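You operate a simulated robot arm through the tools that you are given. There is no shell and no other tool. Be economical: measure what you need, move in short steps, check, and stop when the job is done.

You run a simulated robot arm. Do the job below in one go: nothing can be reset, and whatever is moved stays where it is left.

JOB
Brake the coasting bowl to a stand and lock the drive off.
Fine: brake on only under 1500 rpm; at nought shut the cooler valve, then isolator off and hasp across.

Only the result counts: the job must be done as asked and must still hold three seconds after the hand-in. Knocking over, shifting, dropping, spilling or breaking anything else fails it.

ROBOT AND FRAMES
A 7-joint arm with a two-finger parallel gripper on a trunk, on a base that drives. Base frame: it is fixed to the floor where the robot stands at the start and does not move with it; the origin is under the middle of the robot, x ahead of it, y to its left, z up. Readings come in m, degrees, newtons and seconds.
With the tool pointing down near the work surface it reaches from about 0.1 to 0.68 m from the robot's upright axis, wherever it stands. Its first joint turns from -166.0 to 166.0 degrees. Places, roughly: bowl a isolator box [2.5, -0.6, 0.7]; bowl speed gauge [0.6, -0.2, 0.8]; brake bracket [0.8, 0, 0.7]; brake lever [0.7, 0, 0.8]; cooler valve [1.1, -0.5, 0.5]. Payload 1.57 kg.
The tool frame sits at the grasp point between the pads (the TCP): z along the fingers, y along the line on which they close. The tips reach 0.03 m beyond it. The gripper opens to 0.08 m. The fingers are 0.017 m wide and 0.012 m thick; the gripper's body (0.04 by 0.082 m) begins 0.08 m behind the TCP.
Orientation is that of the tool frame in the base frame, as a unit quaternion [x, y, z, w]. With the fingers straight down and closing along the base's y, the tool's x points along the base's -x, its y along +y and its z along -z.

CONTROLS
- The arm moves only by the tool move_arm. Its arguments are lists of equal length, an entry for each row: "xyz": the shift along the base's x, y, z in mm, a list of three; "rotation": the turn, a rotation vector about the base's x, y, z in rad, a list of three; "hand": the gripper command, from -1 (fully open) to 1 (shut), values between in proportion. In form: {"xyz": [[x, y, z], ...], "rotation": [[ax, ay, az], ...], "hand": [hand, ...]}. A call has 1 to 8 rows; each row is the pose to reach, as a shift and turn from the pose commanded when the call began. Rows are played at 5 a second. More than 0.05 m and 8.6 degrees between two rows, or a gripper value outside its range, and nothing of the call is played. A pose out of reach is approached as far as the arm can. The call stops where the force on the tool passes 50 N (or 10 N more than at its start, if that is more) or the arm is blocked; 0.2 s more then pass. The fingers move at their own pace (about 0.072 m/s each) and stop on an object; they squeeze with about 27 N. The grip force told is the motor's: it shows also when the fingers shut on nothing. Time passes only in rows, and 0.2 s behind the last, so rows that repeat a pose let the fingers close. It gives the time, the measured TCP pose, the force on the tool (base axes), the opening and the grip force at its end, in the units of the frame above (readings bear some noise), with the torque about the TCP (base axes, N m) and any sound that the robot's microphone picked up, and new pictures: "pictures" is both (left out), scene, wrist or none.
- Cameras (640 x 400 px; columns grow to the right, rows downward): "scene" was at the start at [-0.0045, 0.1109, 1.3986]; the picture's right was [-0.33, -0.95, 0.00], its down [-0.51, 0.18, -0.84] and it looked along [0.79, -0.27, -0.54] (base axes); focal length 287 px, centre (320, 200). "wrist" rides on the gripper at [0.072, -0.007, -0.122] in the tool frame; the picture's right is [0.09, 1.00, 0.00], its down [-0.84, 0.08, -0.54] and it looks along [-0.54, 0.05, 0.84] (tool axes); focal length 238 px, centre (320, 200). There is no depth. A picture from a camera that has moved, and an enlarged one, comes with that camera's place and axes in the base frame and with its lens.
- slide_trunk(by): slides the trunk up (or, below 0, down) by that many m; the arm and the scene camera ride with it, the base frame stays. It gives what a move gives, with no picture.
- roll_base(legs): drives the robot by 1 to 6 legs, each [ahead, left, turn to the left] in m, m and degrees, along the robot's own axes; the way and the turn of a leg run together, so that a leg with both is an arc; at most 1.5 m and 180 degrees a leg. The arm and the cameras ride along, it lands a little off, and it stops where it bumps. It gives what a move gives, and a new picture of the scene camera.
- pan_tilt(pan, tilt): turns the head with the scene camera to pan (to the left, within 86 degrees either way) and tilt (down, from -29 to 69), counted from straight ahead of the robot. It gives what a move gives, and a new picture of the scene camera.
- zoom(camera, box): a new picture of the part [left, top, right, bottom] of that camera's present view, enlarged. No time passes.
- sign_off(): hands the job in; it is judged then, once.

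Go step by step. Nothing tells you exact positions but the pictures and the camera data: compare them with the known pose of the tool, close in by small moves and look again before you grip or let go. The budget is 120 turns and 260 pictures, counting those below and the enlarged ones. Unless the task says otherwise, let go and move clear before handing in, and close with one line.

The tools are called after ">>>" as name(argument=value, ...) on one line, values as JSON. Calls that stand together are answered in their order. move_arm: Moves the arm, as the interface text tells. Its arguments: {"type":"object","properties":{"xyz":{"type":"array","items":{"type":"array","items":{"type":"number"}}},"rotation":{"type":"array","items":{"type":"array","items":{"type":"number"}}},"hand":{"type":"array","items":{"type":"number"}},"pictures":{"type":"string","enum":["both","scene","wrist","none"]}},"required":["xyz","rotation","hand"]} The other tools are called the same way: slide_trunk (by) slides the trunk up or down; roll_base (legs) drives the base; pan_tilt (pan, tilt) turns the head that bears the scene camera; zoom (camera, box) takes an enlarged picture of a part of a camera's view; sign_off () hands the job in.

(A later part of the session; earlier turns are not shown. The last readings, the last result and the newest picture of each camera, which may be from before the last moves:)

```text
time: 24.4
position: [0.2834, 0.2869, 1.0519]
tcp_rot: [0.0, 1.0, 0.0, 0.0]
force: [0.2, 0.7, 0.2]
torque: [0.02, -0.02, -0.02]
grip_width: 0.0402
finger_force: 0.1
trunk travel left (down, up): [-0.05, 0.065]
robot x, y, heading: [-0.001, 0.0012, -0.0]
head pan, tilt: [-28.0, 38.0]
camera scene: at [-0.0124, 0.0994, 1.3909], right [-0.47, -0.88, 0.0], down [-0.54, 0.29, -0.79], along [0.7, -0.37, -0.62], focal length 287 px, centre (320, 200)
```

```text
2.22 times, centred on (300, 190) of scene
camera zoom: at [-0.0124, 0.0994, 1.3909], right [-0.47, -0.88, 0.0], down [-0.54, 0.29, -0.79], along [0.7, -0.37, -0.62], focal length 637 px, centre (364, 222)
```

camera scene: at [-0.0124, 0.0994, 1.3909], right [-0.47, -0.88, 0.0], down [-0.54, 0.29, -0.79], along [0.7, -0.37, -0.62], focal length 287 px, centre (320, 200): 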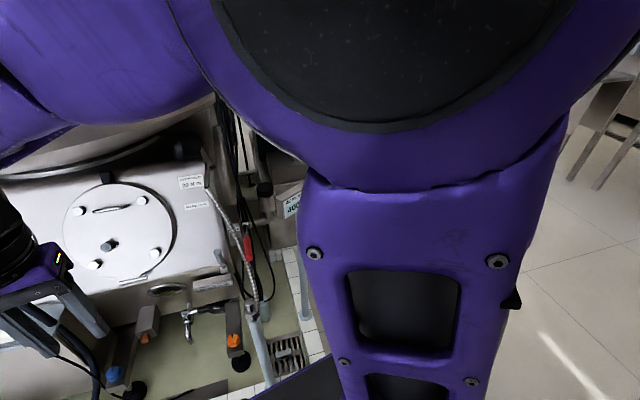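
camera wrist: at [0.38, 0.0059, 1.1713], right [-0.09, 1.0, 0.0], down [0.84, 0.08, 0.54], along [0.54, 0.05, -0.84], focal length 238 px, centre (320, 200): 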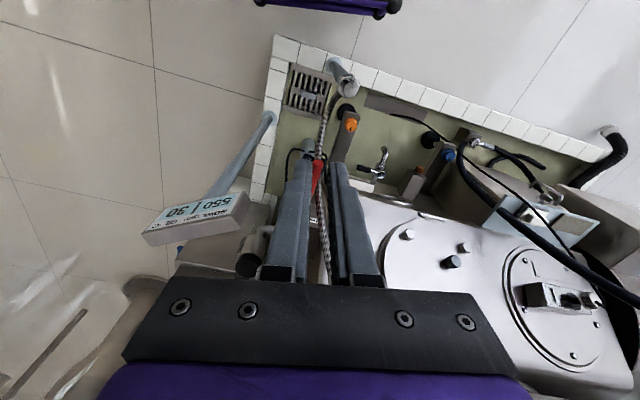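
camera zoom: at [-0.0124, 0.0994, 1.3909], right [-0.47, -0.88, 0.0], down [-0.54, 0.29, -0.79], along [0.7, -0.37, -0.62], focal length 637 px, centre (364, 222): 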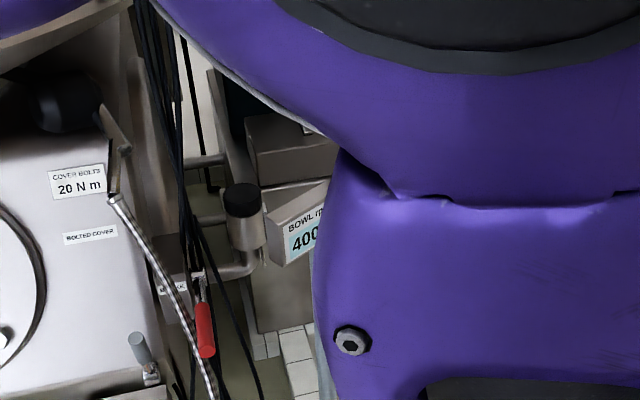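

Speed is 400. The valve is the blue lever seen earlier near (1.12, -0.48, 0.5). I'll slide the base right into the aisle to get a view of it and the gauge.

>>> roll_base(legs=[[0, -0.75, 0]])

>>> pan_tilt(pan=20, tilt=38)

```text
time: 25.9
position: [0.2877, 0.2607, 1.0527]
tcp_rot: [0.003, 1.0, 0.0, 0.0]
force: [0.4, -0.9, 0.0]
torque: [0.02, 0.0, 0.02]
grip_width: 0.0399
finger_force: 0.1
trunk travel left (down, up): [-0.05, 0.065]
robot x, y, heading: [-0.0001, -0.0224, -0.2]
head pan, tilt: [-28.0, 38.0]
stopped in leg 1: the robot was blocked; the commanded pose is now the measured one
camera scene: at [-0.0103, 0.0759, 1.3909], right [-0.47, -0.88, 0.0], down [-0.54, 0.29, -0.79], along [0.69, -0.37, -0.62], focal length 287 px, centre (320, 200)
```

scene: 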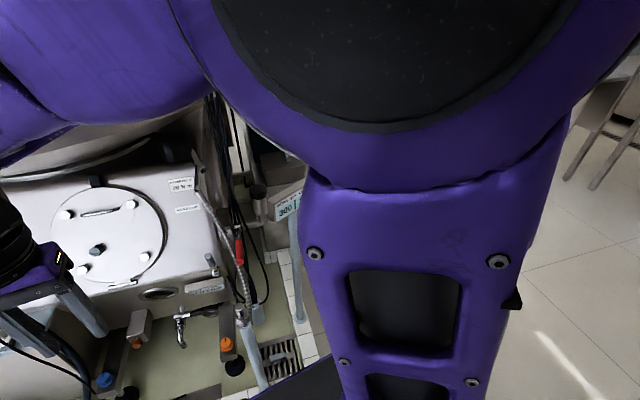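

```text
time: 27.0
position: [0.2872, 0.2607, 1.051]
tcp_rot: [0.003, 1.0, -0.002, -0.003]
force: [-0.6, -0.1, 0.6]
torque: [0.0, -0.02, 0.05]
grip_width: 0.0397
finger_force: 0.0
trunk travel left (down, up): [-0.05, 0.065]
robot x, y, heading: [-0.0027, -0.0247, -0.4]
head pan, tilt: [20.0, 38.0]
camera scene: at [0.0001, 0.1116, 1.3915], right [-0.06, -1.0, 0.0], down [-0.61, 0.04, -0.79], along [0.79, -0.05, -0.61], focal length 287 px, centre (320, 200)
```

scene: 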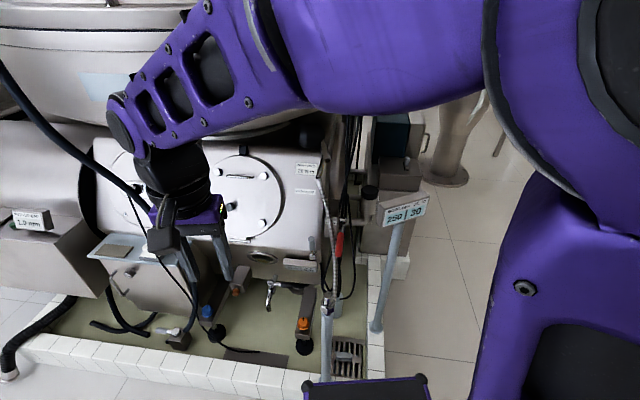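

Something blocks the robot on its right. I'll look that way.

>>> pan_tilt(pan=-80, tilt=45)

>>> move_arm(xyz=[[0, 0, 0]], rotation=[[0, 0, 0]], hand=[0], pictures="both")

```text
time: 28.8
position: [0.2879, 0.2604, 1.0525]
tcp_rot: [0.004, 1.0, 0.0, -0.002]
force: [0.6, -0.5, -0.4]
torque: [-0.02, 0.03, 0.01]
grip_width: 0.0399
finger_force: 0.2
trunk travel left (down, up): [-0.05, 0.065]
robot x, y, heading: [0.0007, -0.0241, -0.1]
head pan, tilt: [-80.0, 45.0]
camera scene: at [-0.0516, 0.0423, 1.3823], right [-0.91, -0.42, 0.0], down [-0.29, 0.63, -0.72], along [0.3, -0.65, -0.69], focal length 287 px, centre (320, 200)
```

scene: 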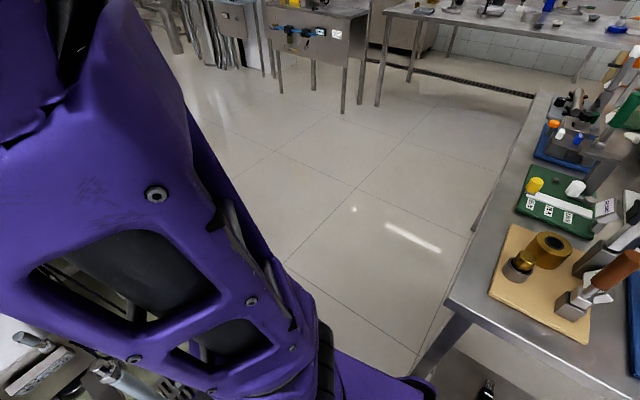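

```text
time: 29.2
position: [0.2872, 0.2599, 1.0519]
tcp_rot: [0.003, 1.0, 0.0, 0.0]
force: [0.4, -0.1, -0.9]
torque: [0.02, -0.05, 0.0]
grip_width: 0.0398
finger_force: 0.2
trunk travel left (down, up): [-0.05, 0.065]
robot x, y, heading: [0.0025, -0.0246, -0.3]
head pan, tilt: [-80.0, 45.0]
camera scene: at [-0.0516, 0.0423, 1.3823], right [-0.91, -0.42, 0.0], down [-0.29, 0.63, -0.72], along [0.3, -0.65, -0.69], focal length 287 px, centre (320, 200)
camera wrist: at [0.2159, 0.2532, 1.1732], right [-0.08, 1.0, 0.0], down [0.84, 0.07, 0.54], along [0.54, 0.05, -0.84], focal length 238 px, centre (320, 200)
```

scene: 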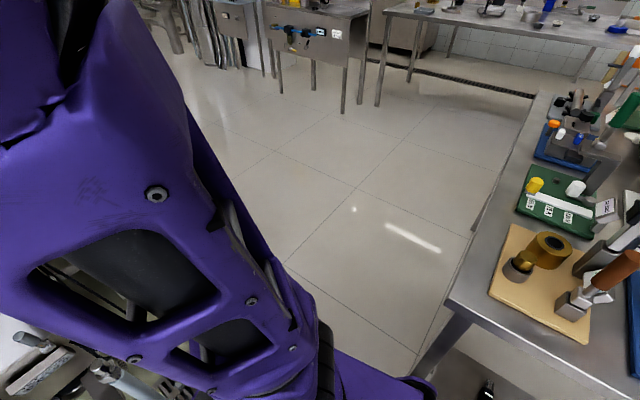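
wrist: 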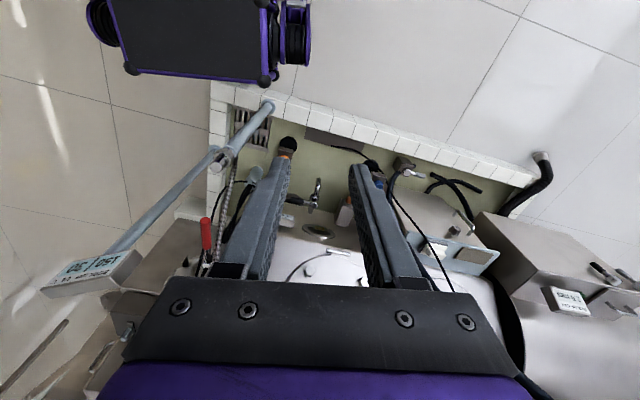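

A bench leg behind right blocks sideways motion, and the kerb corner is just ahead on the right. The gauge now shows 150. I'll turn right in place and then drive out along the aisle.

>>> roll_base(legs=[[0, 0.025, 0], [0, 0, -60]])

```text
time: 31.6
position: [0.3663, 0.1572, 1.0525]
tcp_rot: [0.2, 0.98, 0.0, 0.0]
force: [-0.4, -0.4, -0.9]
torque: [-0.02, -0.03, -0.01]
grip_width: 0.04
finger_force: 0.0
trunk travel left (down, up): [-0.05, 0.065]
robot x, y, heading: [-0.0044, 0.0028, -22.7]
head pan, tilt: [-80.0, 45.0]
stopped in leg 2: the robot was blocked; the commanded pose is now the measured one
camera scene: at [-0.0298, 0.0871, 1.3824], right [-1.0, -0.04, 0.0], down [-0.03, 0.69, -0.72], along [0.03, -0.72, -0.69], focal length 287 px, centre (320, 200)
```

scene: 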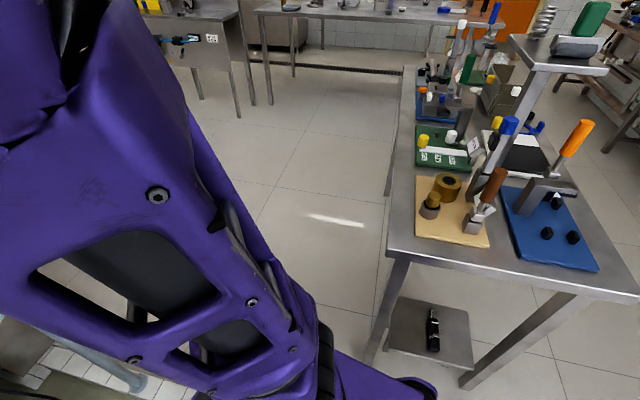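

The front-left corner is against the kerb. The bench is now clear of the rear, so I'll back up slightly, finish turning, and then go ahead.

>>> roll_base(legs=[[-0.06, 0.02, 0], [0, 0, -40]])

```text
time: 34.5
position: [0.3291, -0.078, 1.0515]
tcp_rot: [0.526, 0.851, -0.001, 0.0]
force: [-0.3, 0.0, -0.9]
torque: [0.05, 0.01, 0.02]
grip_width: 0.0401
finger_force: 0.0
trunk travel left (down, up): [-0.05, 0.065]
robot x, y, heading: [-0.0534, 0.0476, -63.3]
head pan, tilt: [-80.0, 45.0]
camera scene: at [-0.0187, 0.1259, 1.3822], right [-0.79, 0.61, 0.0], down [0.43, 0.55, -0.72], along [-0.44, -0.57, -0.69], focal length 287 px, centre (320, 200)
```

scene: 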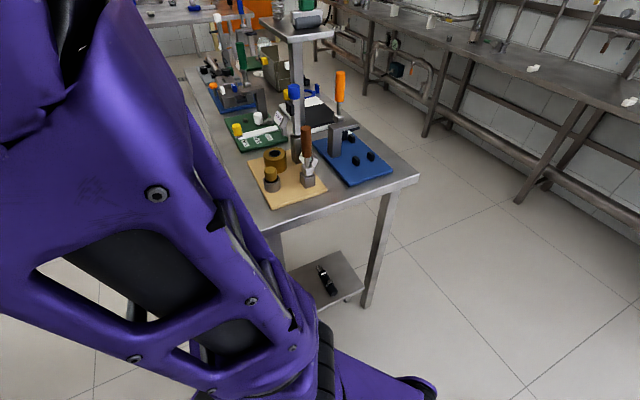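

Heading is now -63°, with a gap between the bench and the kerb corner. I'll drive ahead and then turn back to face along +x.

>>> roll_base(legs=[[0.4, 0.02, 0], [0.45, 0.02, 0]])

>>> pan_tilt(pan=60, tilt=35)

```text
time: 37.3
position: [0.5127, -0.4288, 1.0515]
tcp_rot: [0.524, 0.852, 0.0, -0.001]
force: [0.4, 0.0, 0.4]
torque: [0.01, 0.01, -0.02]
grip_width: 0.0398
finger_force: 0.1
trunk travel left (down, up): [-0.05, 0.065]
robot x, y, heading: [0.1256, -0.3039, -63.0]
head pan, tilt: [-80.0, 45.0]
stopped in leg 1: the robot was blocked; the commanded pose is now the measured one
camera scene: at [0.1642, -0.2246, 1.3821], right [-0.79, 0.61, 0.0], down [0.42, 0.55, -0.72], along [-0.44, -0.57, -0.69], focal length 287 px, centre (320, 200)
```

scene: 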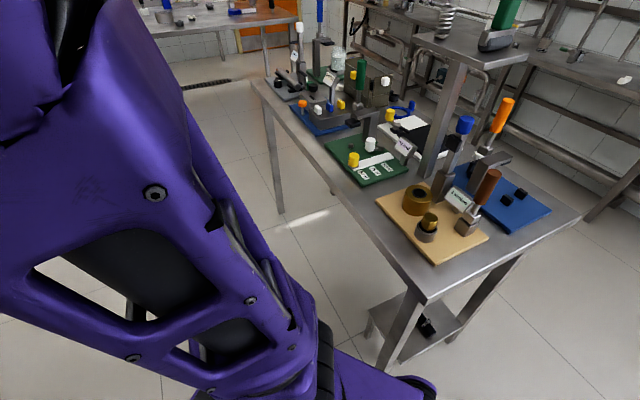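

```text
time: 39.5
position: [0.5141, -0.4271, 1.0503]
tcp_rot: [0.523, 0.852, -0.001, -0.004]
force: [0.7, -0.3, -0.2]
torque: [0.01, 0.0, 0.0]
grip_width: 0.0397
finger_force: 0.1
trunk travel left (down, up): [-0.05, 0.065]
robot x, y, heading: [0.1316, -0.3075, -63.0]
head pan, tilt: [60.0, 35.0]
camera scene: at [0.252, -0.2393, 1.3958], right [-0.9, -0.43, 0.0], down [-0.24, 0.52, -0.82], along [0.35, -0.74, -0.57], focal length 287 px, centre (320, 200)
```

scene: 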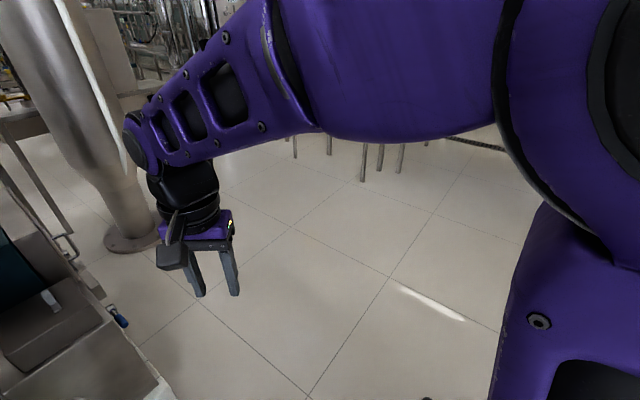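

The base's left side has probably touched the kerb corner. I'll sidestep right, then continue ahead.

>>> roll_base(legs=[[0, -0.06, 0], [0.4, 0, 0]])

```text
time: 40.6
position: [0.4819, -0.4486, 1.0432]
tcp_rot: [0.528, 0.849, 0.0, -0.012]
force: [-0.7, 0.2, 0.4]
torque: [-0.02, -0.02, 0.01]
grip_width: 0.0398
finger_force: 0.0
trunk travel left (down, up): [-0.05, 0.065]
robot x, y, heading: [0.0978, -0.3202, -63.1]
head pan, tilt: [60.0, 35.0]
stopped in leg 1: the robot was blocked; the commanded pose is now the measured one
camera scene: at [0.2292, -0.2543, 1.3978], right [-0.87, -0.49, 0.0], down [-0.27, 0.48, -0.83], along [0.41, -0.73, -0.55], focal length 287 px, centre (320, 200)
```

scene: 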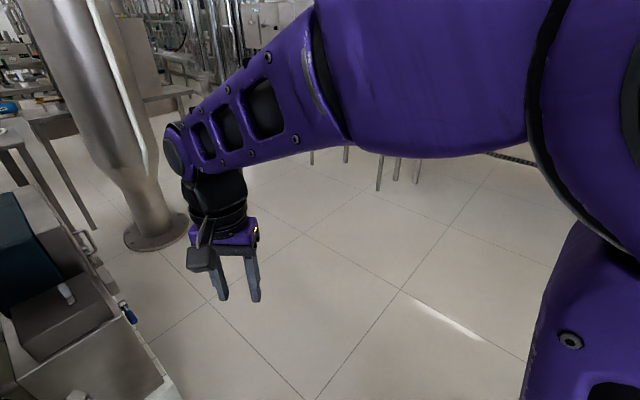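

It's blocked on the right by the bench. I'll look down in front to see what lies ahead of the base.

>>> pan_tilt(pan=0, tilt=66)

>>> pan_tilt(pan=80, tilt=60)

>>> pan_tilt(pan=-86, tilt=66)

```text
time: 41.9
position: [0.4814, -0.4466, 1.048]
tcp_rot: [0.526, 0.851, 0.0, -0.005]
force: [0.1, -0.8, -0.2]
torque: [-0.03, -0.01, 0.0]
grip_width: 0.0401
finger_force: 0.0
trunk travel left (down, up): [-0.05, 0.065]
robot x, y, heading: [0.0934, -0.3245, -63.3]
head pan, tilt: [0.0, 66.0]
camera scene: at [0.2139, -0.2368, 1.3611], right [-0.9, -0.43, 0.0], down [-0.37, 0.78, -0.5], along [0.22, -0.45, -0.87], focal length 287 px, centre (320, 200)
```

scene: 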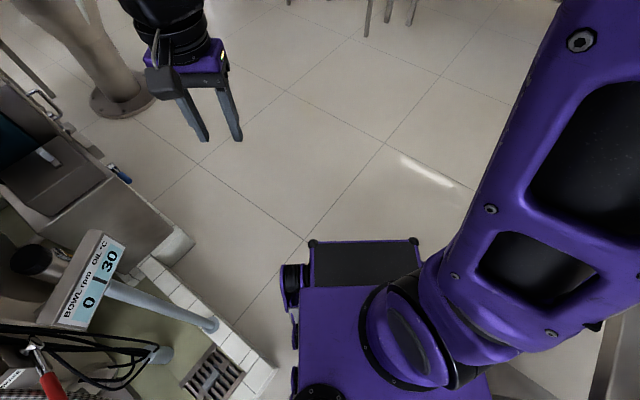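

```text
time: 43.4
position: [0.482, -0.4472, 1.0449]
tcp_rot: [0.526, 0.85, 0.0, -0.009]
force: [-1.1, -0.1, -0.6]
torque: [0.02, 0.0, 0.01]
grip_width: 0.0402
finger_force: 0.1
trunk travel left (down, up): [-0.05, 0.065]
robot x, y, heading: [0.0998, -0.3178, -63.0]
head pan, tilt: [80.0, 60.0]
camera scene: at [0.2172, -0.2254, 1.3535], right [-0.84, -0.55, 0.0], down [-0.51, 0.77, -0.39], along [0.21, -0.33, -0.92], focal length 287 px, centre (320, 200)
```

scene: 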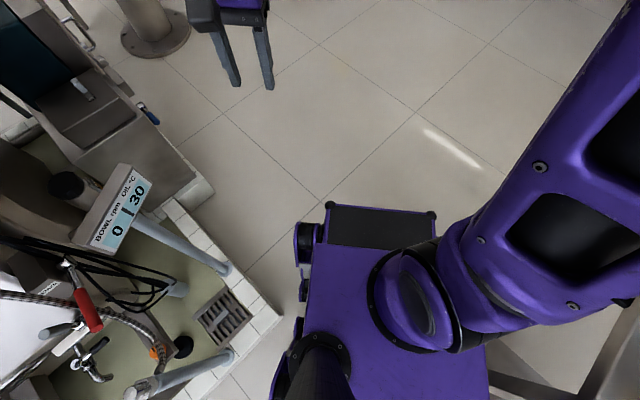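

```text
time: 46.0
position: [0.4825, -0.4471, 1.0462]
tcp_rot: [0.527, 0.85, 0.0, -0.009]
force: [-0.1, -0.6, 0.0]
torque: [-0.03, 0.03, 0.03]
grip_width: 0.0401
finger_force: 0.0
trunk travel left (down, up): [-0.05, 0.065]
robot x, y, heading: [0.0995, -0.3222, -62.9]
head pan, tilt: [-85.9, 66.0]
camera scene: at [0.1459, -0.2168, 1.352], right [-0.71, 0.7, 0.0], down [0.65, 0.66, -0.37], along [-0.26, -0.26, -0.93], focal length 287 px, centre (320, 200)
```

scene: 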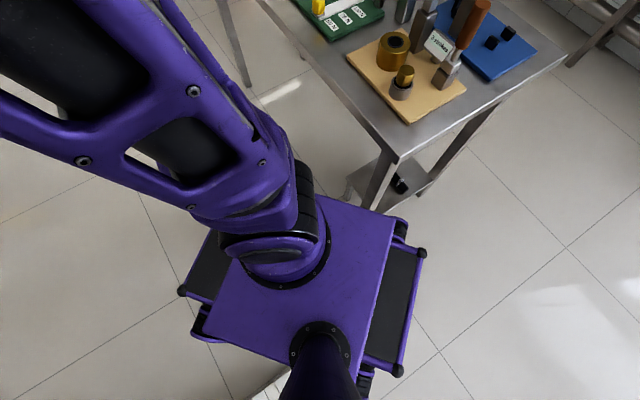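

The gauge reads 0, so the bowl has stopped. The base is squeezed between the bench leg and the kerb corner, so I'll nudge it left about a centimetre and then go straight ahead.

>>> roll_base(legs=[[0, 0.014, 0], [0.2, 0, 0]])

```text
time: 48.0
position: [0.5848, -0.6162, 1.0473]
tcp_rot: [0.526, 0.85, 0.0, -0.006]
force: [-0.2, -0.1, 0.2]
torque: [-0.01, -0.02, 0.01]
grip_width: 0.0401
finger_force: 0.1
trunk travel left (down, up): [-0.05, 0.065]
robot x, y, heading: [0.2008, -0.4922, -62.8]
head pan, tilt: [-85.9, 66.0]
camera scene: at [0.2487, -0.3861, 1.3513], right [-0.71, 0.7, 0.0], down [0.66, 0.66, -0.36], along [-0.25, -0.25, -0.93], focal length 287 px, centre (320, 200)
```

scene: 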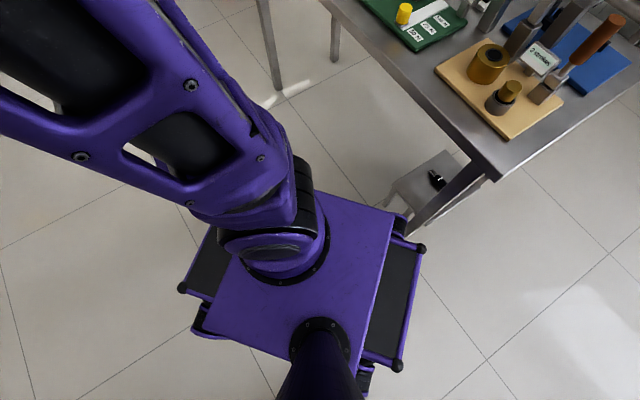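

It's free. I'll drive on into the aisle, turn to face along +x, go ahead and turn left to face the valve from about (1.17, -1.0).

>>> roll_base(legs=[[0.55, 0, 0], [0, 0, 62.8], [0.75, 0, 0], [0, 0, 90]])

>>> pan_tilt(pan=0, tilt=50)

```text
time: 61.3
position: [0.9282, -0.7181, 1.0466]
tcp_rot: [-0.673, 0.74, -0.007, -0.002]
force: [0.1, -0.2, -0.2]
torque: [0.01, 0.0, 0.0]
grip_width: 0.0402
finger_force: 0.1
trunk travel left (down, up): [-0.05, 0.065]
robot x, y, heading: [1.1919, -1.0249, 85.1]
head pan, tilt: [-85.9, 66.0]
camera scene: at [1.0938, -1.0943, 1.3497], right [0.21, -0.98, 0.0], down [-0.92, -0.19, -0.33], along [0.32, 0.07, -0.94], focal length 287 px, centre (320, 200)
```

scene: 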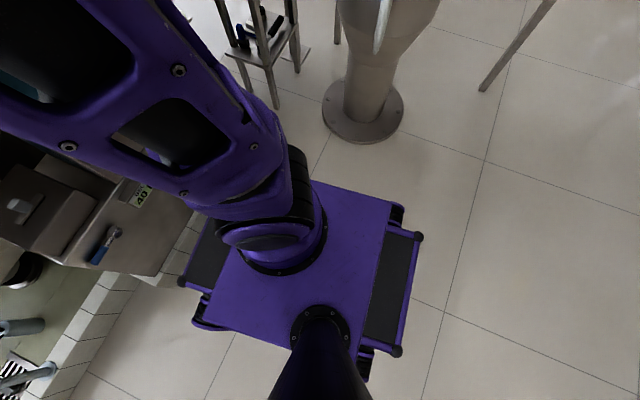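

```text
time: 62.9
position: [0.9288, -0.717, 1.0458]
tcp_rot: [-0.673, 0.739, -0.008, -0.002]
force: [-0.2, -0.3, -0.6]
torque: [0.01, 0.0, -0.01]
grip_width: 0.0402
finger_force: 0.1
trunk travel left (down, up): [-0.05, 0.065]
robot x, y, heading: [1.1885, -1.027, 85.0]
head pan, tilt: [0.0, 50.0]
camera scene: at [1.0514, -1.0292, 1.3731], right [0.99, -0.13, 0.0], down [-0.1, -0.77, -0.64], along [0.08, 0.63, -0.77], focal length 287 px, centre (320, 200)
```

scene: 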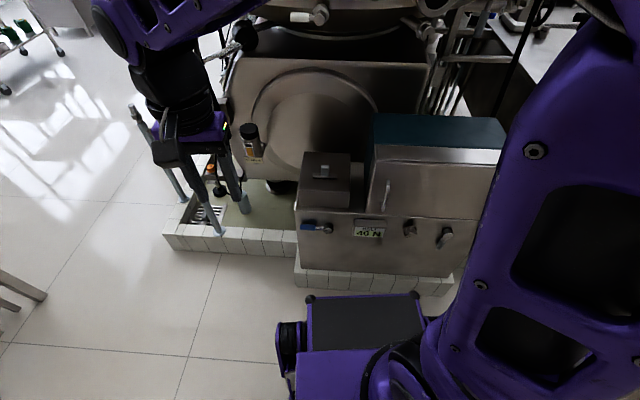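

I now face the drive cabinet. The blue valve lever is near pixel (318, 228), with other fittings to its right, so I'll zoom in.

>>> zoom(camera="scene", box=[290, 200, 370, 250])

>>> zoom(camera="scene", box=[290, 180, 480, 270])

```text
8.00 times, centred on (330, 225) of scene
camera zoom: at [1.0514, -1.0292, 1.3731], right [0.99, -0.13, 0.0], down [-0.1, -0.77, -0.64], along [0.08, 0.63, -0.77], focal length 2293 px, centre (240, 0)
```

zoom: 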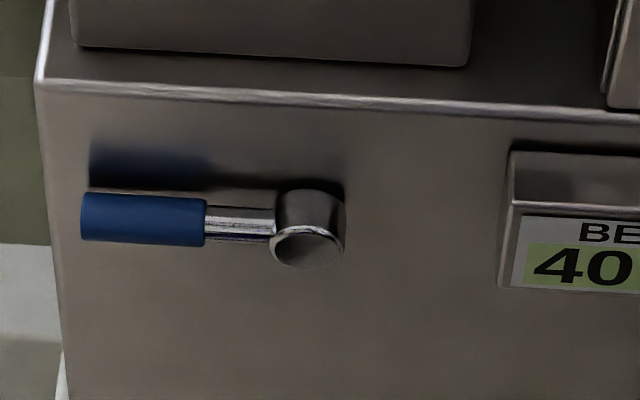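

```text
3.37 times, centred on (385, 225) of scene
camera zoom: at [1.0514, -1.0292, 1.3731], right [0.99, -0.13, 0.0], down [-0.1, -0.77, -0.64], along [0.08, 0.63, -0.77], focal length 965 px, centre (101, 116)
```

zoom: 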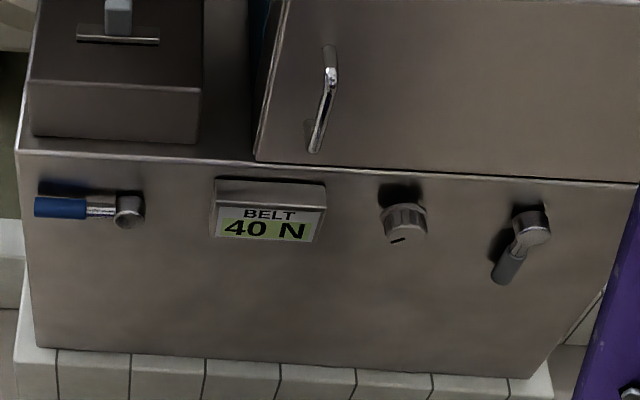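

The lever is horizontal pointing left, with its pivot near (1.156, -0.454, 0.5) and its end at about (1.056, -0.434). It's a quarter-turn valve. I'll bring the closed fingers above it and look with the wrist camera.

>>> move_arm(xyz=[[20, 20, -38], [40, 45, -75], [60, 75, -105], [80, 105, -130], [95, 140, -155], [110, 175, -180], [125, 205, -210], [135, 230, -240]], rotation=[[0, 0, 0], [0, 0, 0], [0, 0, 0], [0, 0, 0], [0, 0, 0], [0, 0, 0], [0, 0, 0], [0, 0, 0]], hand=[1, 1, 1, 1, 1, 1, 1, 1])

```text
time: 64.7
position: [1.0641, -0.4884, 0.8083]
tcp_rot: [-0.674, 0.739, -0.007, -0.002]
force: [0.1, -0.9, 0.2]
torque: [0.0, 0.02, 0.02]
grip_width: 0.0
finger_force: 21.4
trunk travel left (down, up): [-0.05, 0.065]
robot x, y, heading: [1.1901, -1.0257, 85.0]
head pan, tilt: [0.0, 50.0]
camera scene: at [1.0484, -1.0287, 1.3738], right [1.0, -0.09, 0.0], down [-0.07, -0.76, -0.64], along [0.05, 0.64, -0.77], focal length 287 px, centre (320, 200)
camera wrist: at [1.0624, -0.5596, 0.9293], right [-1.0, 0.0, -0.01], down [0.0, 0.85, 0.53], along [0.01, 0.53, -0.85], focal length 238 px, centre (320, 200)
```

scene: 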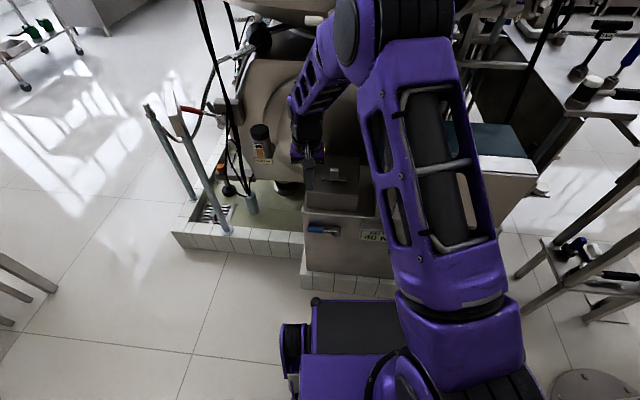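
wrist: 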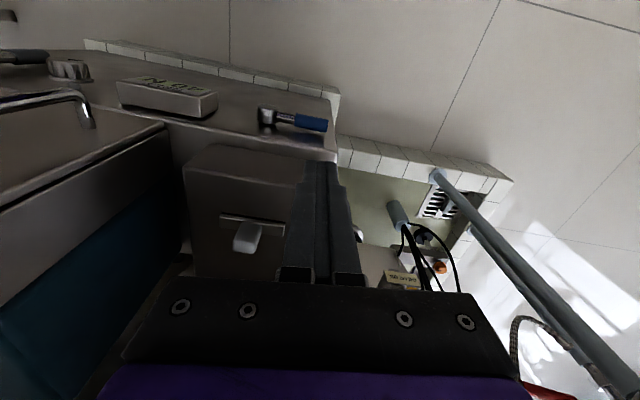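

The lever runs from (1.155, -0.464, 0.515) to (1.056, -0.45, 0.513), standing about 4 cm off the face. I'll descend above its handle near x=1.08, y=-0.458.

>>> move_arm(xyz=[[18, 10, 0], [18, 30, -45], [18, 30, -90], [18, 30, -135], [18, 30, -180], [18, 30, -210]], rotation=[[0, 0, 0], [0, 0, 0], [0, 0, 0], [0, 0, 0], [0, 0, 0], [0, 0, 0]], hand=[1, 1, 1, 1, 1, 1])

>>> zoom(camera="scene", box=[280, 150, 400, 250])

```text
time: 66.1
position: [1.0832, -0.4586, 0.605]
tcp_rot: [-0.674, 0.739, -0.003, 0.0]
force: [4.4, -18.5, 43.1]
torque: [3.22, 0.84, 0.07]
grip_width: 0.0
finger_force: 21.4
trunk travel left (down, up): [-0.05, 0.065]
robot x, y, heading: [1.1933, -1.0304, 85.1]
head pan, tilt: [0.0, 50.0]
camera scene: at [1.0493, -1.0327, 1.375], right [1.0, -0.09, 0.0], down [-0.07, -0.76, -0.65], along [0.05, 0.64, -0.76], focal length 287 px, centre (320, 200)
camera wrist: at [1.0824, -0.5318, 0.7266], right [-1.0, 0.0, -0.01], down [0.0, 0.84, 0.54], along [0.0, 0.54, -0.84], focal length 238 px, centre (320, 200)
```

scene: 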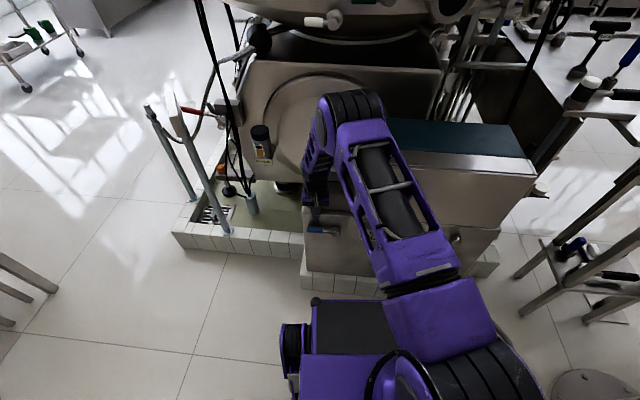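
wrist: 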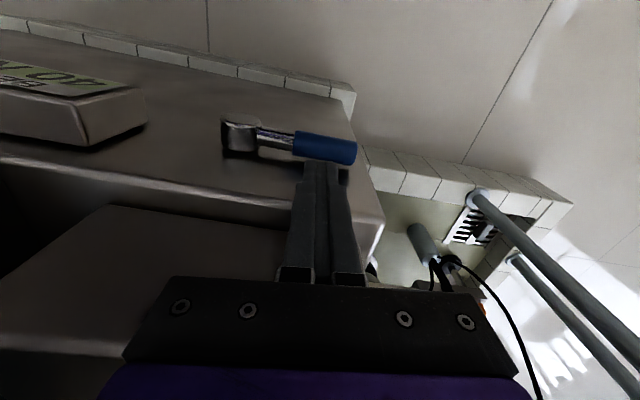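

```text
4.00 times, centred on (340, 200) of scene
camera zoom: at [1.0493, -1.0327, 1.375], right [1.0, -0.09, 0.0], down [-0.07, -0.76, -0.65], along [0.05, 0.64, -0.76], focal length 1146 px, centre (240, 200)
```

zoom: 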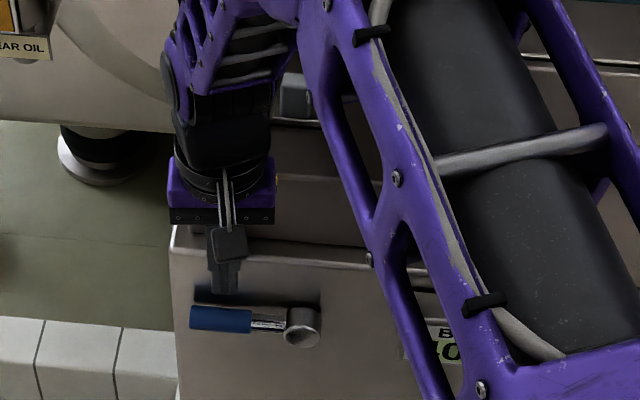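

The wrist met the box above the lever (43 N), so I'll back off. I'll tilt the fingers forward toward the face instead of pointing them straight down.

>>> move_arm(xyz=[[0, -10, 20], [0, -30, 50], [0, -70, 60], [0, -110, 60], [0, -140, 60]], rotation=[[0, 0, 0], [0, 0, 0], [0, 0, 0], [0, 0, 0], [0, 0, 0]], hand=[1, 1, 1, 1, 1], pictures="none")

>>> move_arm(xyz=[[0, 0, 0], [0, 0, 0], [0, 0, 0], [0, 0, 0], [0, 0, 0], [0, 0, 0], [0, 0, 0], [0, 0, 0]], rotation=[[0.14, 0, 0], [0.28, 0, 0], [0.42, 0, 0], [0.56, 0, 0], [0.7, 0, 0], [0.84, 0, 0], [0.98, 0, 0], [1.12, 0, 0]], hand=[1, 1, 1, 1, 1, 1, 1, 1])

>>> zoom(camera="scene", box=[280, 150, 400, 250])

```text
time: 67.3
position: [1.082, -0.5986, 0.6597]
tcp_rot: [-0.672, 0.74, -0.007, -0.002]
force: [0.1, -1.1, 0.4]
torque: [0.0, 0.01, 0.01]
grip_width: 0.0
finger_force: 21.4
trunk travel left (down, up): [-0.05, 0.065]
robot x, y, heading: [1.1846, -1.0302, 85.3]
head pan, tilt: [0.0, 50.0]
```

```text
time: 69.1
position: [1.0831, -0.5966, 0.6587]
tcp_rot: [-0.57, 0.63, 0.387, 0.357]
force: [0.1, 0.5, -0.6]
torque: [0.01, 0.01, 0.02]
grip_width: 0.0001
finger_force: 21.1
trunk travel left (down, up): [-0.05, 0.065]
robot x, y, heading: [1.1921, -1.0243, 85.1]
head pan, tilt: [0.0, 50.0]
camera scene: at [1.0485, -1.0285, 1.3738], right [1.0, -0.09, 0.0], down [-0.07, -0.76, -0.64], along [0.05, 0.64, -0.77], focal length 287 px, centre (320, 200)
camera wrist: at [1.0821, -0.7394, 0.647], right [-1.0, 0.01, 0.0], down [0.0, -0.11, 0.99], along [0.01, 0.99, 0.11], focal length 238 px, centre (320, 200)
```

scene: 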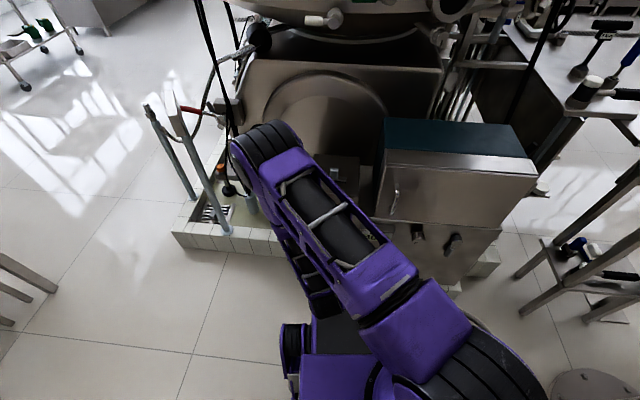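
wrist: 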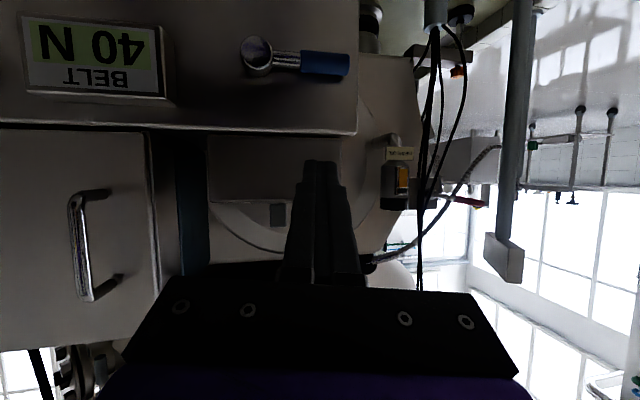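

```text
4.00 times, centred on (340, 200) of scene
camera zoom: at [1.0485, -1.0285, 1.3738], right [1.0, -0.09, 0.0], down [-0.07, -0.76, -0.64], along [0.05, 0.64, -0.77], focal length 1146 px, centre (240, 200)
```

zoom: 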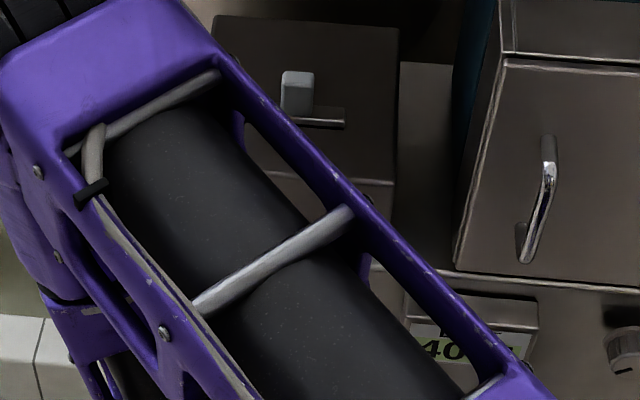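

Now the fingers point forward and slightly down. From this view the lever's centreline is at z≈0.52. I'll bring the fingertips above the handle, then press down gently.

>>> move_arm(xyz=[[-8, 45, -15], [-8, 90, -40], [-8, 120, -65], [-8, 135, -88]], rotation=[[0, 0, 0], [0, 0, 0], [0, 0, 0], [0, 0, 0]], hand=[1, 1, 1, 1], pictures="wrist")

```text
refused: row 2 steps farther than a row can; nothing moved
```

>>> move_arm(xyz=[[-8, 40, -15], [-8, 80, -35], [-8, 115, -60], [-8, 135, -88]], rotation=[[0, 0, 0], [0, 0, 0], [0, 0, 0], [0, 0, 0]], hand=[1, 1, 1, 1], pictures="wrist")

```text
time: 70.1
position: [1.0735, -0.4726, 0.5839]
tcp_rot: [-0.57, 0.63, 0.388, 0.358]
force: [0.0, -6.9, 4.3]
torque: [0.09, -0.03, -0.05]
grip_width: 0.0
finger_force: 21.4
trunk travel left (down, up): [-0.05, 0.065]
robot x, y, heading: [1.1829, -1.028, 85.3]
head pan, tilt: [0.0, 50.0]
stopped in row 4: the force on the tool passed its limit at 105 N (the readings are from after the stop); the commanded pose is now the measured one
camera wrist: at [1.073, -0.6146, 0.5722], right [-1.0, 0.01, 0.0], down [0.0, -0.11, 0.99], along [0.01, 0.99, 0.11], focal length 238 px, centre (320, 200)
```

wrist: 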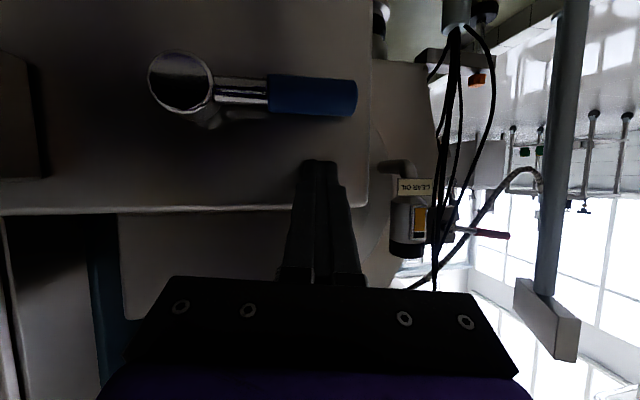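

I touched the face with the fingertips, so it stands at y≈-0.445 and the lever centreline is at y≈-0.467. I'll back off 9 mm and press down along the lever's arc.

>>> move_arm(xyz=[[0, -9, 0], [0, -9, -15], [0, -9, -30], [-1, -9, -45], [0, -9, -57], [2, -9, -69]], rotation=[[0, 0, 0], [0, 0, 0], [0, 0, 0], [0, 0, 0], [0, 0, 0], [0, 0, 0]], hand=[1, 1, 1, 1, 1, 1], pictures="wrist")

```text
time: 71.5
position: [1.075, -0.48, 0.5129]
tcp_rot: [-0.57, 0.629, 0.388, 0.358]
force: [0.5, 0.5, -0.2]
torque: [0.0, -0.01, -0.02]
grip_width: 0.0
finger_force: 21.2
trunk travel left (down, up): [-0.05, 0.065]
robot x, y, heading: [1.1853, -1.0285, 85.3]
head pan, tilt: [0.0, 50.0]
camera wrist: at [1.0743, -0.6228, 0.5015], right [-1.0, 0.01, 0.0], down [0.0, -0.11, 0.99], along [0.01, 0.99, 0.11], focal length 238 px, centre (320, 200)
```

wrist: 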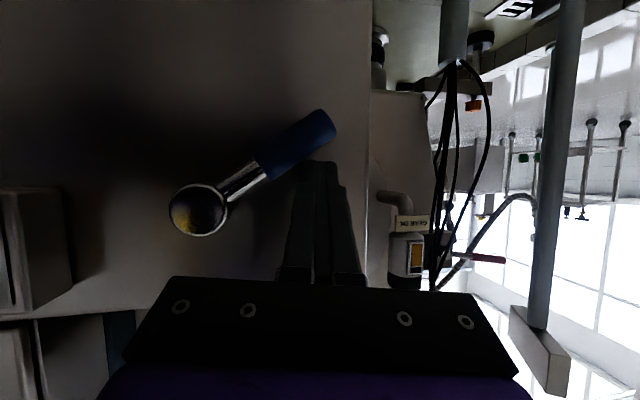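

The lever is swinging down freely. I'll carry on around the arc to vertical.

>>> move_arm(xyz=[[4, 0, -10], [9, 0, -20], [16, 0, -29], [23, 0, -37], [31, 0, -44], [40, 0, -49], [50, 0, -54], [60, 0, -57]], rotation=[[0, 0, 0], [0, 0, 0], [0, 0, 0], [0, 0, 0], [0, 0, 0], [0, 0, 0], [0, 0, 0], [0, 0, 0]], hand=[1, 1, 1, 1, 1, 1, 1, 1], pictures="wrist")

```text
time: 73.0
position: [1.1077, -0.4774, 0.4725]
tcp_rot: [-0.569, 0.625, 0.397, 0.356]
force: [-2.6, -23.9, 19.0]
torque: [0.38, -0.2, -0.18]
grip_width: 0.0
finger_force: 21.0
trunk travel left (down, up): [-0.05, 0.065]
robot x, y, heading: [1.1861, -1.0298, 85.1]
head pan, tilt: [0.0, 50.0]
stopped in row 7: the force on the tool passed its limit at 68 N (the readings are from after the stop); the commanded pose is now the measured one
camera wrist: at [1.1069, -0.6208, 0.4583], right [-1.0, 0.0, 0.01], down [0.01, -0.13, 0.99], along [0.0, 0.99, 0.13], focal length 238 px, centre (320, 200)
```

wrist: 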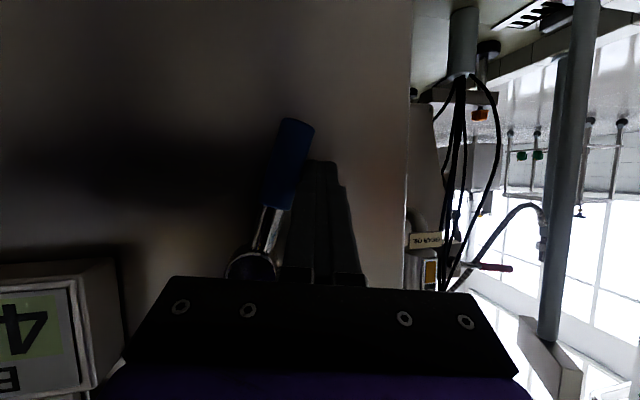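

The fingertips rubbed against the slightly slanted face; the lever is at about 72°. I'll back off 7 mm and finish the swing.

>>> move_arm(xyz=[[0, -7, 2], [7, -8, -2], [14, -9, -4], [21, -10, -6], [28, -11, -7], [33, -11, -7]], rotation=[[0, 0, 0], [0, 0, 0], [0, 0, 0], [0, 0, 0], [0, 0, 0], [0, 0, 0]], hand=[1, 1, 1, 1, 1, 1], pictures="wrist")

```text
time: 73.8
position: [1.1062, -0.479, 0.473]
tcp_rot: [-0.569, 0.625, 0.405, 0.349]
force: [-2.4, -12.1, -2.9]
torque: [-0.11, 0.03, -0.04]
grip_width: 0.0
finger_force: 21.6
trunk travel left (down, up): [-0.05, 0.065]
robot x, y, heading: [1.1831, -1.0279, 85.7]
head pan, tilt: [0.0, 50.0]
stopped in row 4: the force on the tool passed its limit at 58 N (the readings are from after the stop); the commanded pose is now the measured one
camera wrist: at [1.1081, -0.621, 0.4586], right [-1.0, -0.01, 0.03], down [0.03, -0.13, 0.99], along [-0.01, 0.99, 0.13], focal length 238 px, centre (320, 200)
```

wrist: 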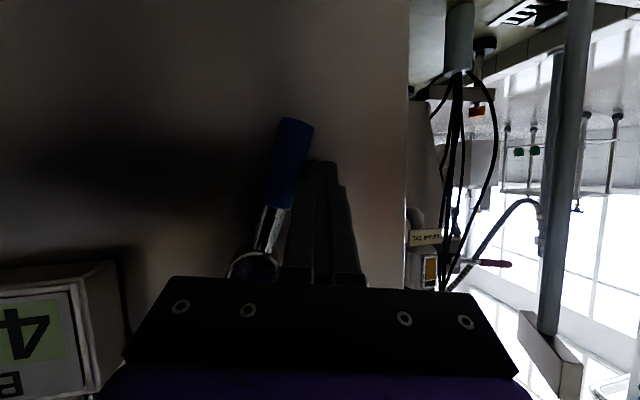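

The push stalled. I'll back away from the lever and look at where it stands.

>>> move_arm(xyz=[[-8, 0, 3], [-15, -5, 5], [-15, -40, 10], [-15, -80, 15], [-15, -110, 20]], rotation=[[0, 0, 0], [0, 0, 0], [0, 0, 0], [0, 0, 0], [0, 0, 0]], hand=[1, 1, 1, 1, 1])

>>> zoom(camera="wrist", box=[180, 40, 380, 220])

```text
time: 75.2
position: [1.0819, -0.5415, 0.5331]
tcp_rot: [-0.543, 0.607, 0.444, 0.374]
force: [0.3, 0.0, 0.6]
torque: [0.0, -0.02, 0.01]
grip_width: 0.0
finger_force: 20.9
trunk travel left (down, up): [-0.05, 0.065]
robot x, y, heading: [1.1889, -1.0258, 85.4]
head pan, tilt: [0.0, 50.0]
stopped in row 5: the arm was blocked; the commanded pose is now the measured one
camera scene: at [1.0481, -1.0301, 1.3737], right [1.0, -0.08, 0.0], down [-0.06, -0.76, -0.64], along [0.05, 0.64, -0.77], focal length 287 px, centre (320, 200)
camera wrist: at [1.0828, -0.6808, 0.5038], right [-1.0, -0.01, 0.05], down [0.05, -0.24, 0.97], along [0.0, 0.97, 0.24], focal length 238 px, centre (320, 200)
```

scene: 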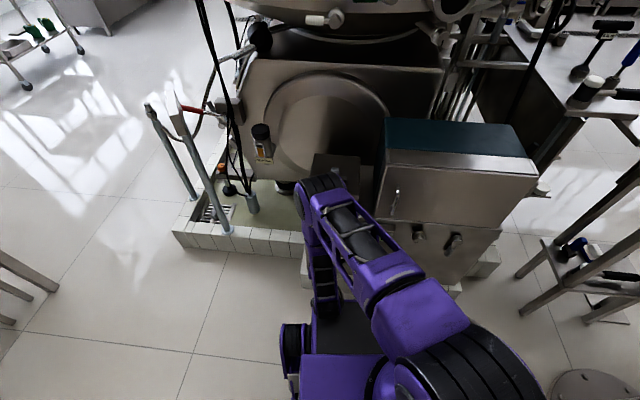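
wrist: 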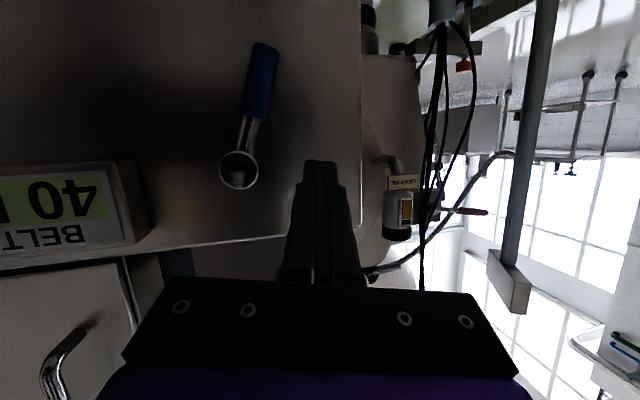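

```text
2.22 times, centred on (280, 130) of wrist
camera zoom: at [1.0828, -0.6808, 0.5038], right [-1.0, -0.01, 0.05], down [0.05, -0.24, 0.97], along [0.0, 0.97, 0.24], focal length 530 px, centre (409, 356)
```

zoom: 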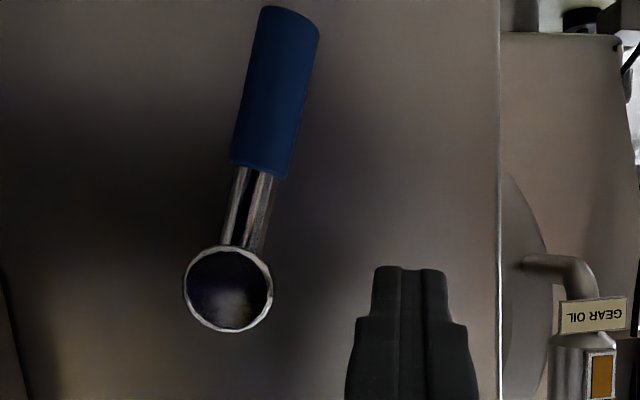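

The lever is at about 76° and needs a bit more. The arm was cramped against its own base, so I'll roll back 12 cm to give it room.

>>> roll_base(legs=[[-0.12, 0, 0]])

>>> move_arm(xyz=[[0, 20, -15], [5, 40, -30], [10, 60, -45]], rotation=[[-0.05, 0, 0], [-0.1, 0, 0], [-0.15, 0, 0]], hand=[1, 1, 1])

```text
time: 76.4
position: [1.0731, -0.6574, 0.5325]
tcp_rot: [-0.542, 0.607, 0.444, 0.375]
force: [-0.2, 0.5, 0.5]
torque: [-0.01, 0.01, 0.01]
grip_width: 0.0
finger_force: 21.0
trunk travel left (down, up): [-0.05, 0.065]
robot x, y, heading: [1.175, -1.1422, 85.1]
head pan, tilt: [0.0, 50.0]
camera scene: at [1.0384, -1.1461, 1.3737], right [1.0, -0.08, 0.0], down [-0.06, -0.76, -0.64], along [0.05, 0.64, -0.77], focal length 287 px, centre (320, 200)
```

scene: 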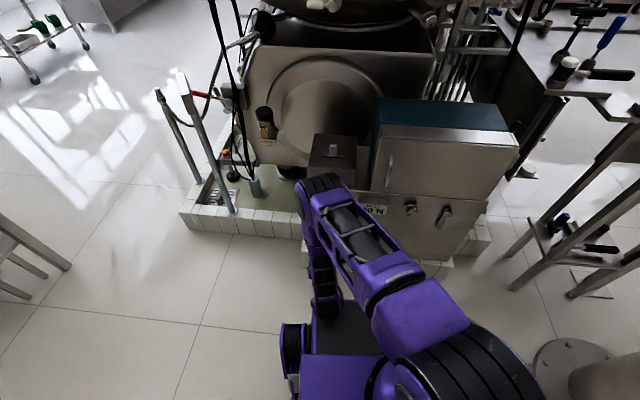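

```text
time: 77.2
position: [1.0812, -0.5954, 0.488]
tcp_rot: [-0.57, 0.638, 0.397, 0.332]
force: [0.3, 0.1, 0.4]
torque: [-0.01, -0.02, 0.0]
grip_width: 0.0
finger_force: 20.9
trunk travel left (down, up): [-0.05, 0.065]
robot x, y, heading: [1.175, -1.1428, 84.9]
head pan, tilt: [0.0, 50.0]
camera scene: at [1.0383, -1.1463, 1.3737], right [1.0, -0.08, 0.0], down [-0.06, -0.76, -0.64], along [0.05, 0.64, -0.77], focal length 287 px, centre (320, 200)
camera wrist: at [1.0818, -0.7379, 0.4803], right [-1.0, -0.01, 0.05], down [0.05, -0.09, 0.99], along [0.0, 1.0, 0.09], focal length 238 px, centre (320, 200)
```

scene: 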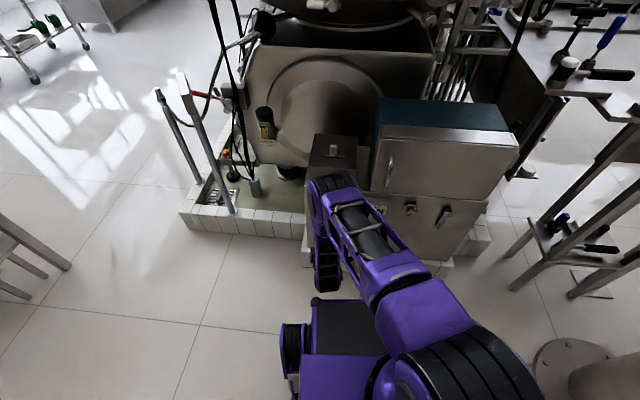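
wrist: 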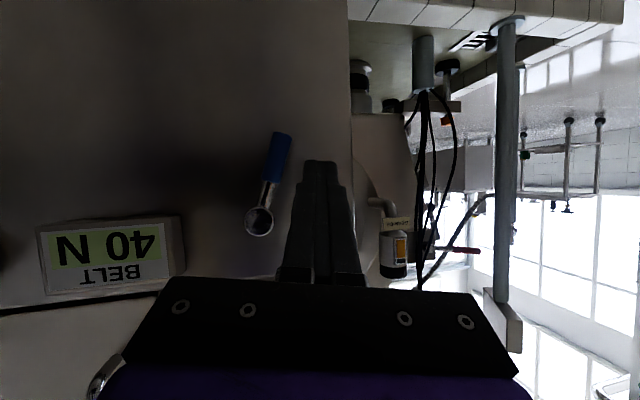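

There's room now. I'll bring the fingertips to the left of the lever's handle and push it right.

>>> move_arm(xyz=[[8, 40, -10], [16, 75, -18], [20, 103, -20], [30, 103, -22], [38, 102, -23], [46, 101, -24], [54, 100, -25], [60, 100, -25]], rotation=[[0, 0, 0], [0, 0, 0], [0, 0, 0], [0, 0, 0], [0, 0, 0], [0, 0, 0], [0, 0, 0], [0, 0, 0]], hand=[1, 1, 1, 1, 1, 1, 1, 1], pictures="wrist")

```text
time: 79.1
position: [1.1294, -0.4963, 0.4651]
tcp_rot: [-0.574, 0.633, 0.404, 0.328]
force: [-4.8, 1.0, -1.3]
torque: [-0.03, 0.08, 0.11]
grip_width: 0.0
finger_force: 21.3
trunk travel left (down, up): [-0.05, 0.065]
robot x, y, heading: [1.177, -1.1477, 85.4]
head pan, tilt: [0.0, 50.0]
stopped in row 8: the force on the tool passed its limit at 51 N (the readings are from after the stop); the commanded pose is now the measured one
camera wrist: at [1.1332, -0.6393, 0.4553], right [-1.0, -0.03, 0.05], down [0.06, -0.09, 0.99], along [-0.02, 1.0, 0.09], focal length 238 px, centre (320, 200)
```

wrist: 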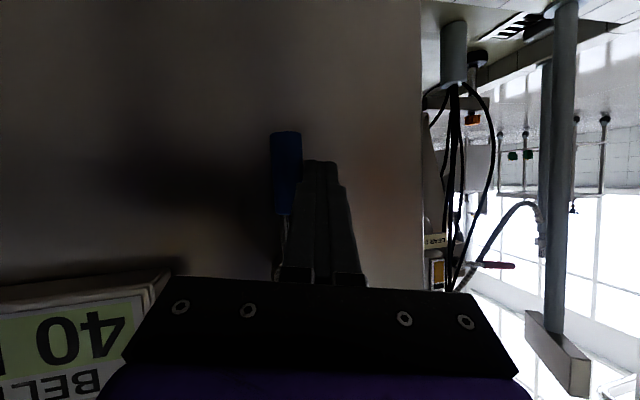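

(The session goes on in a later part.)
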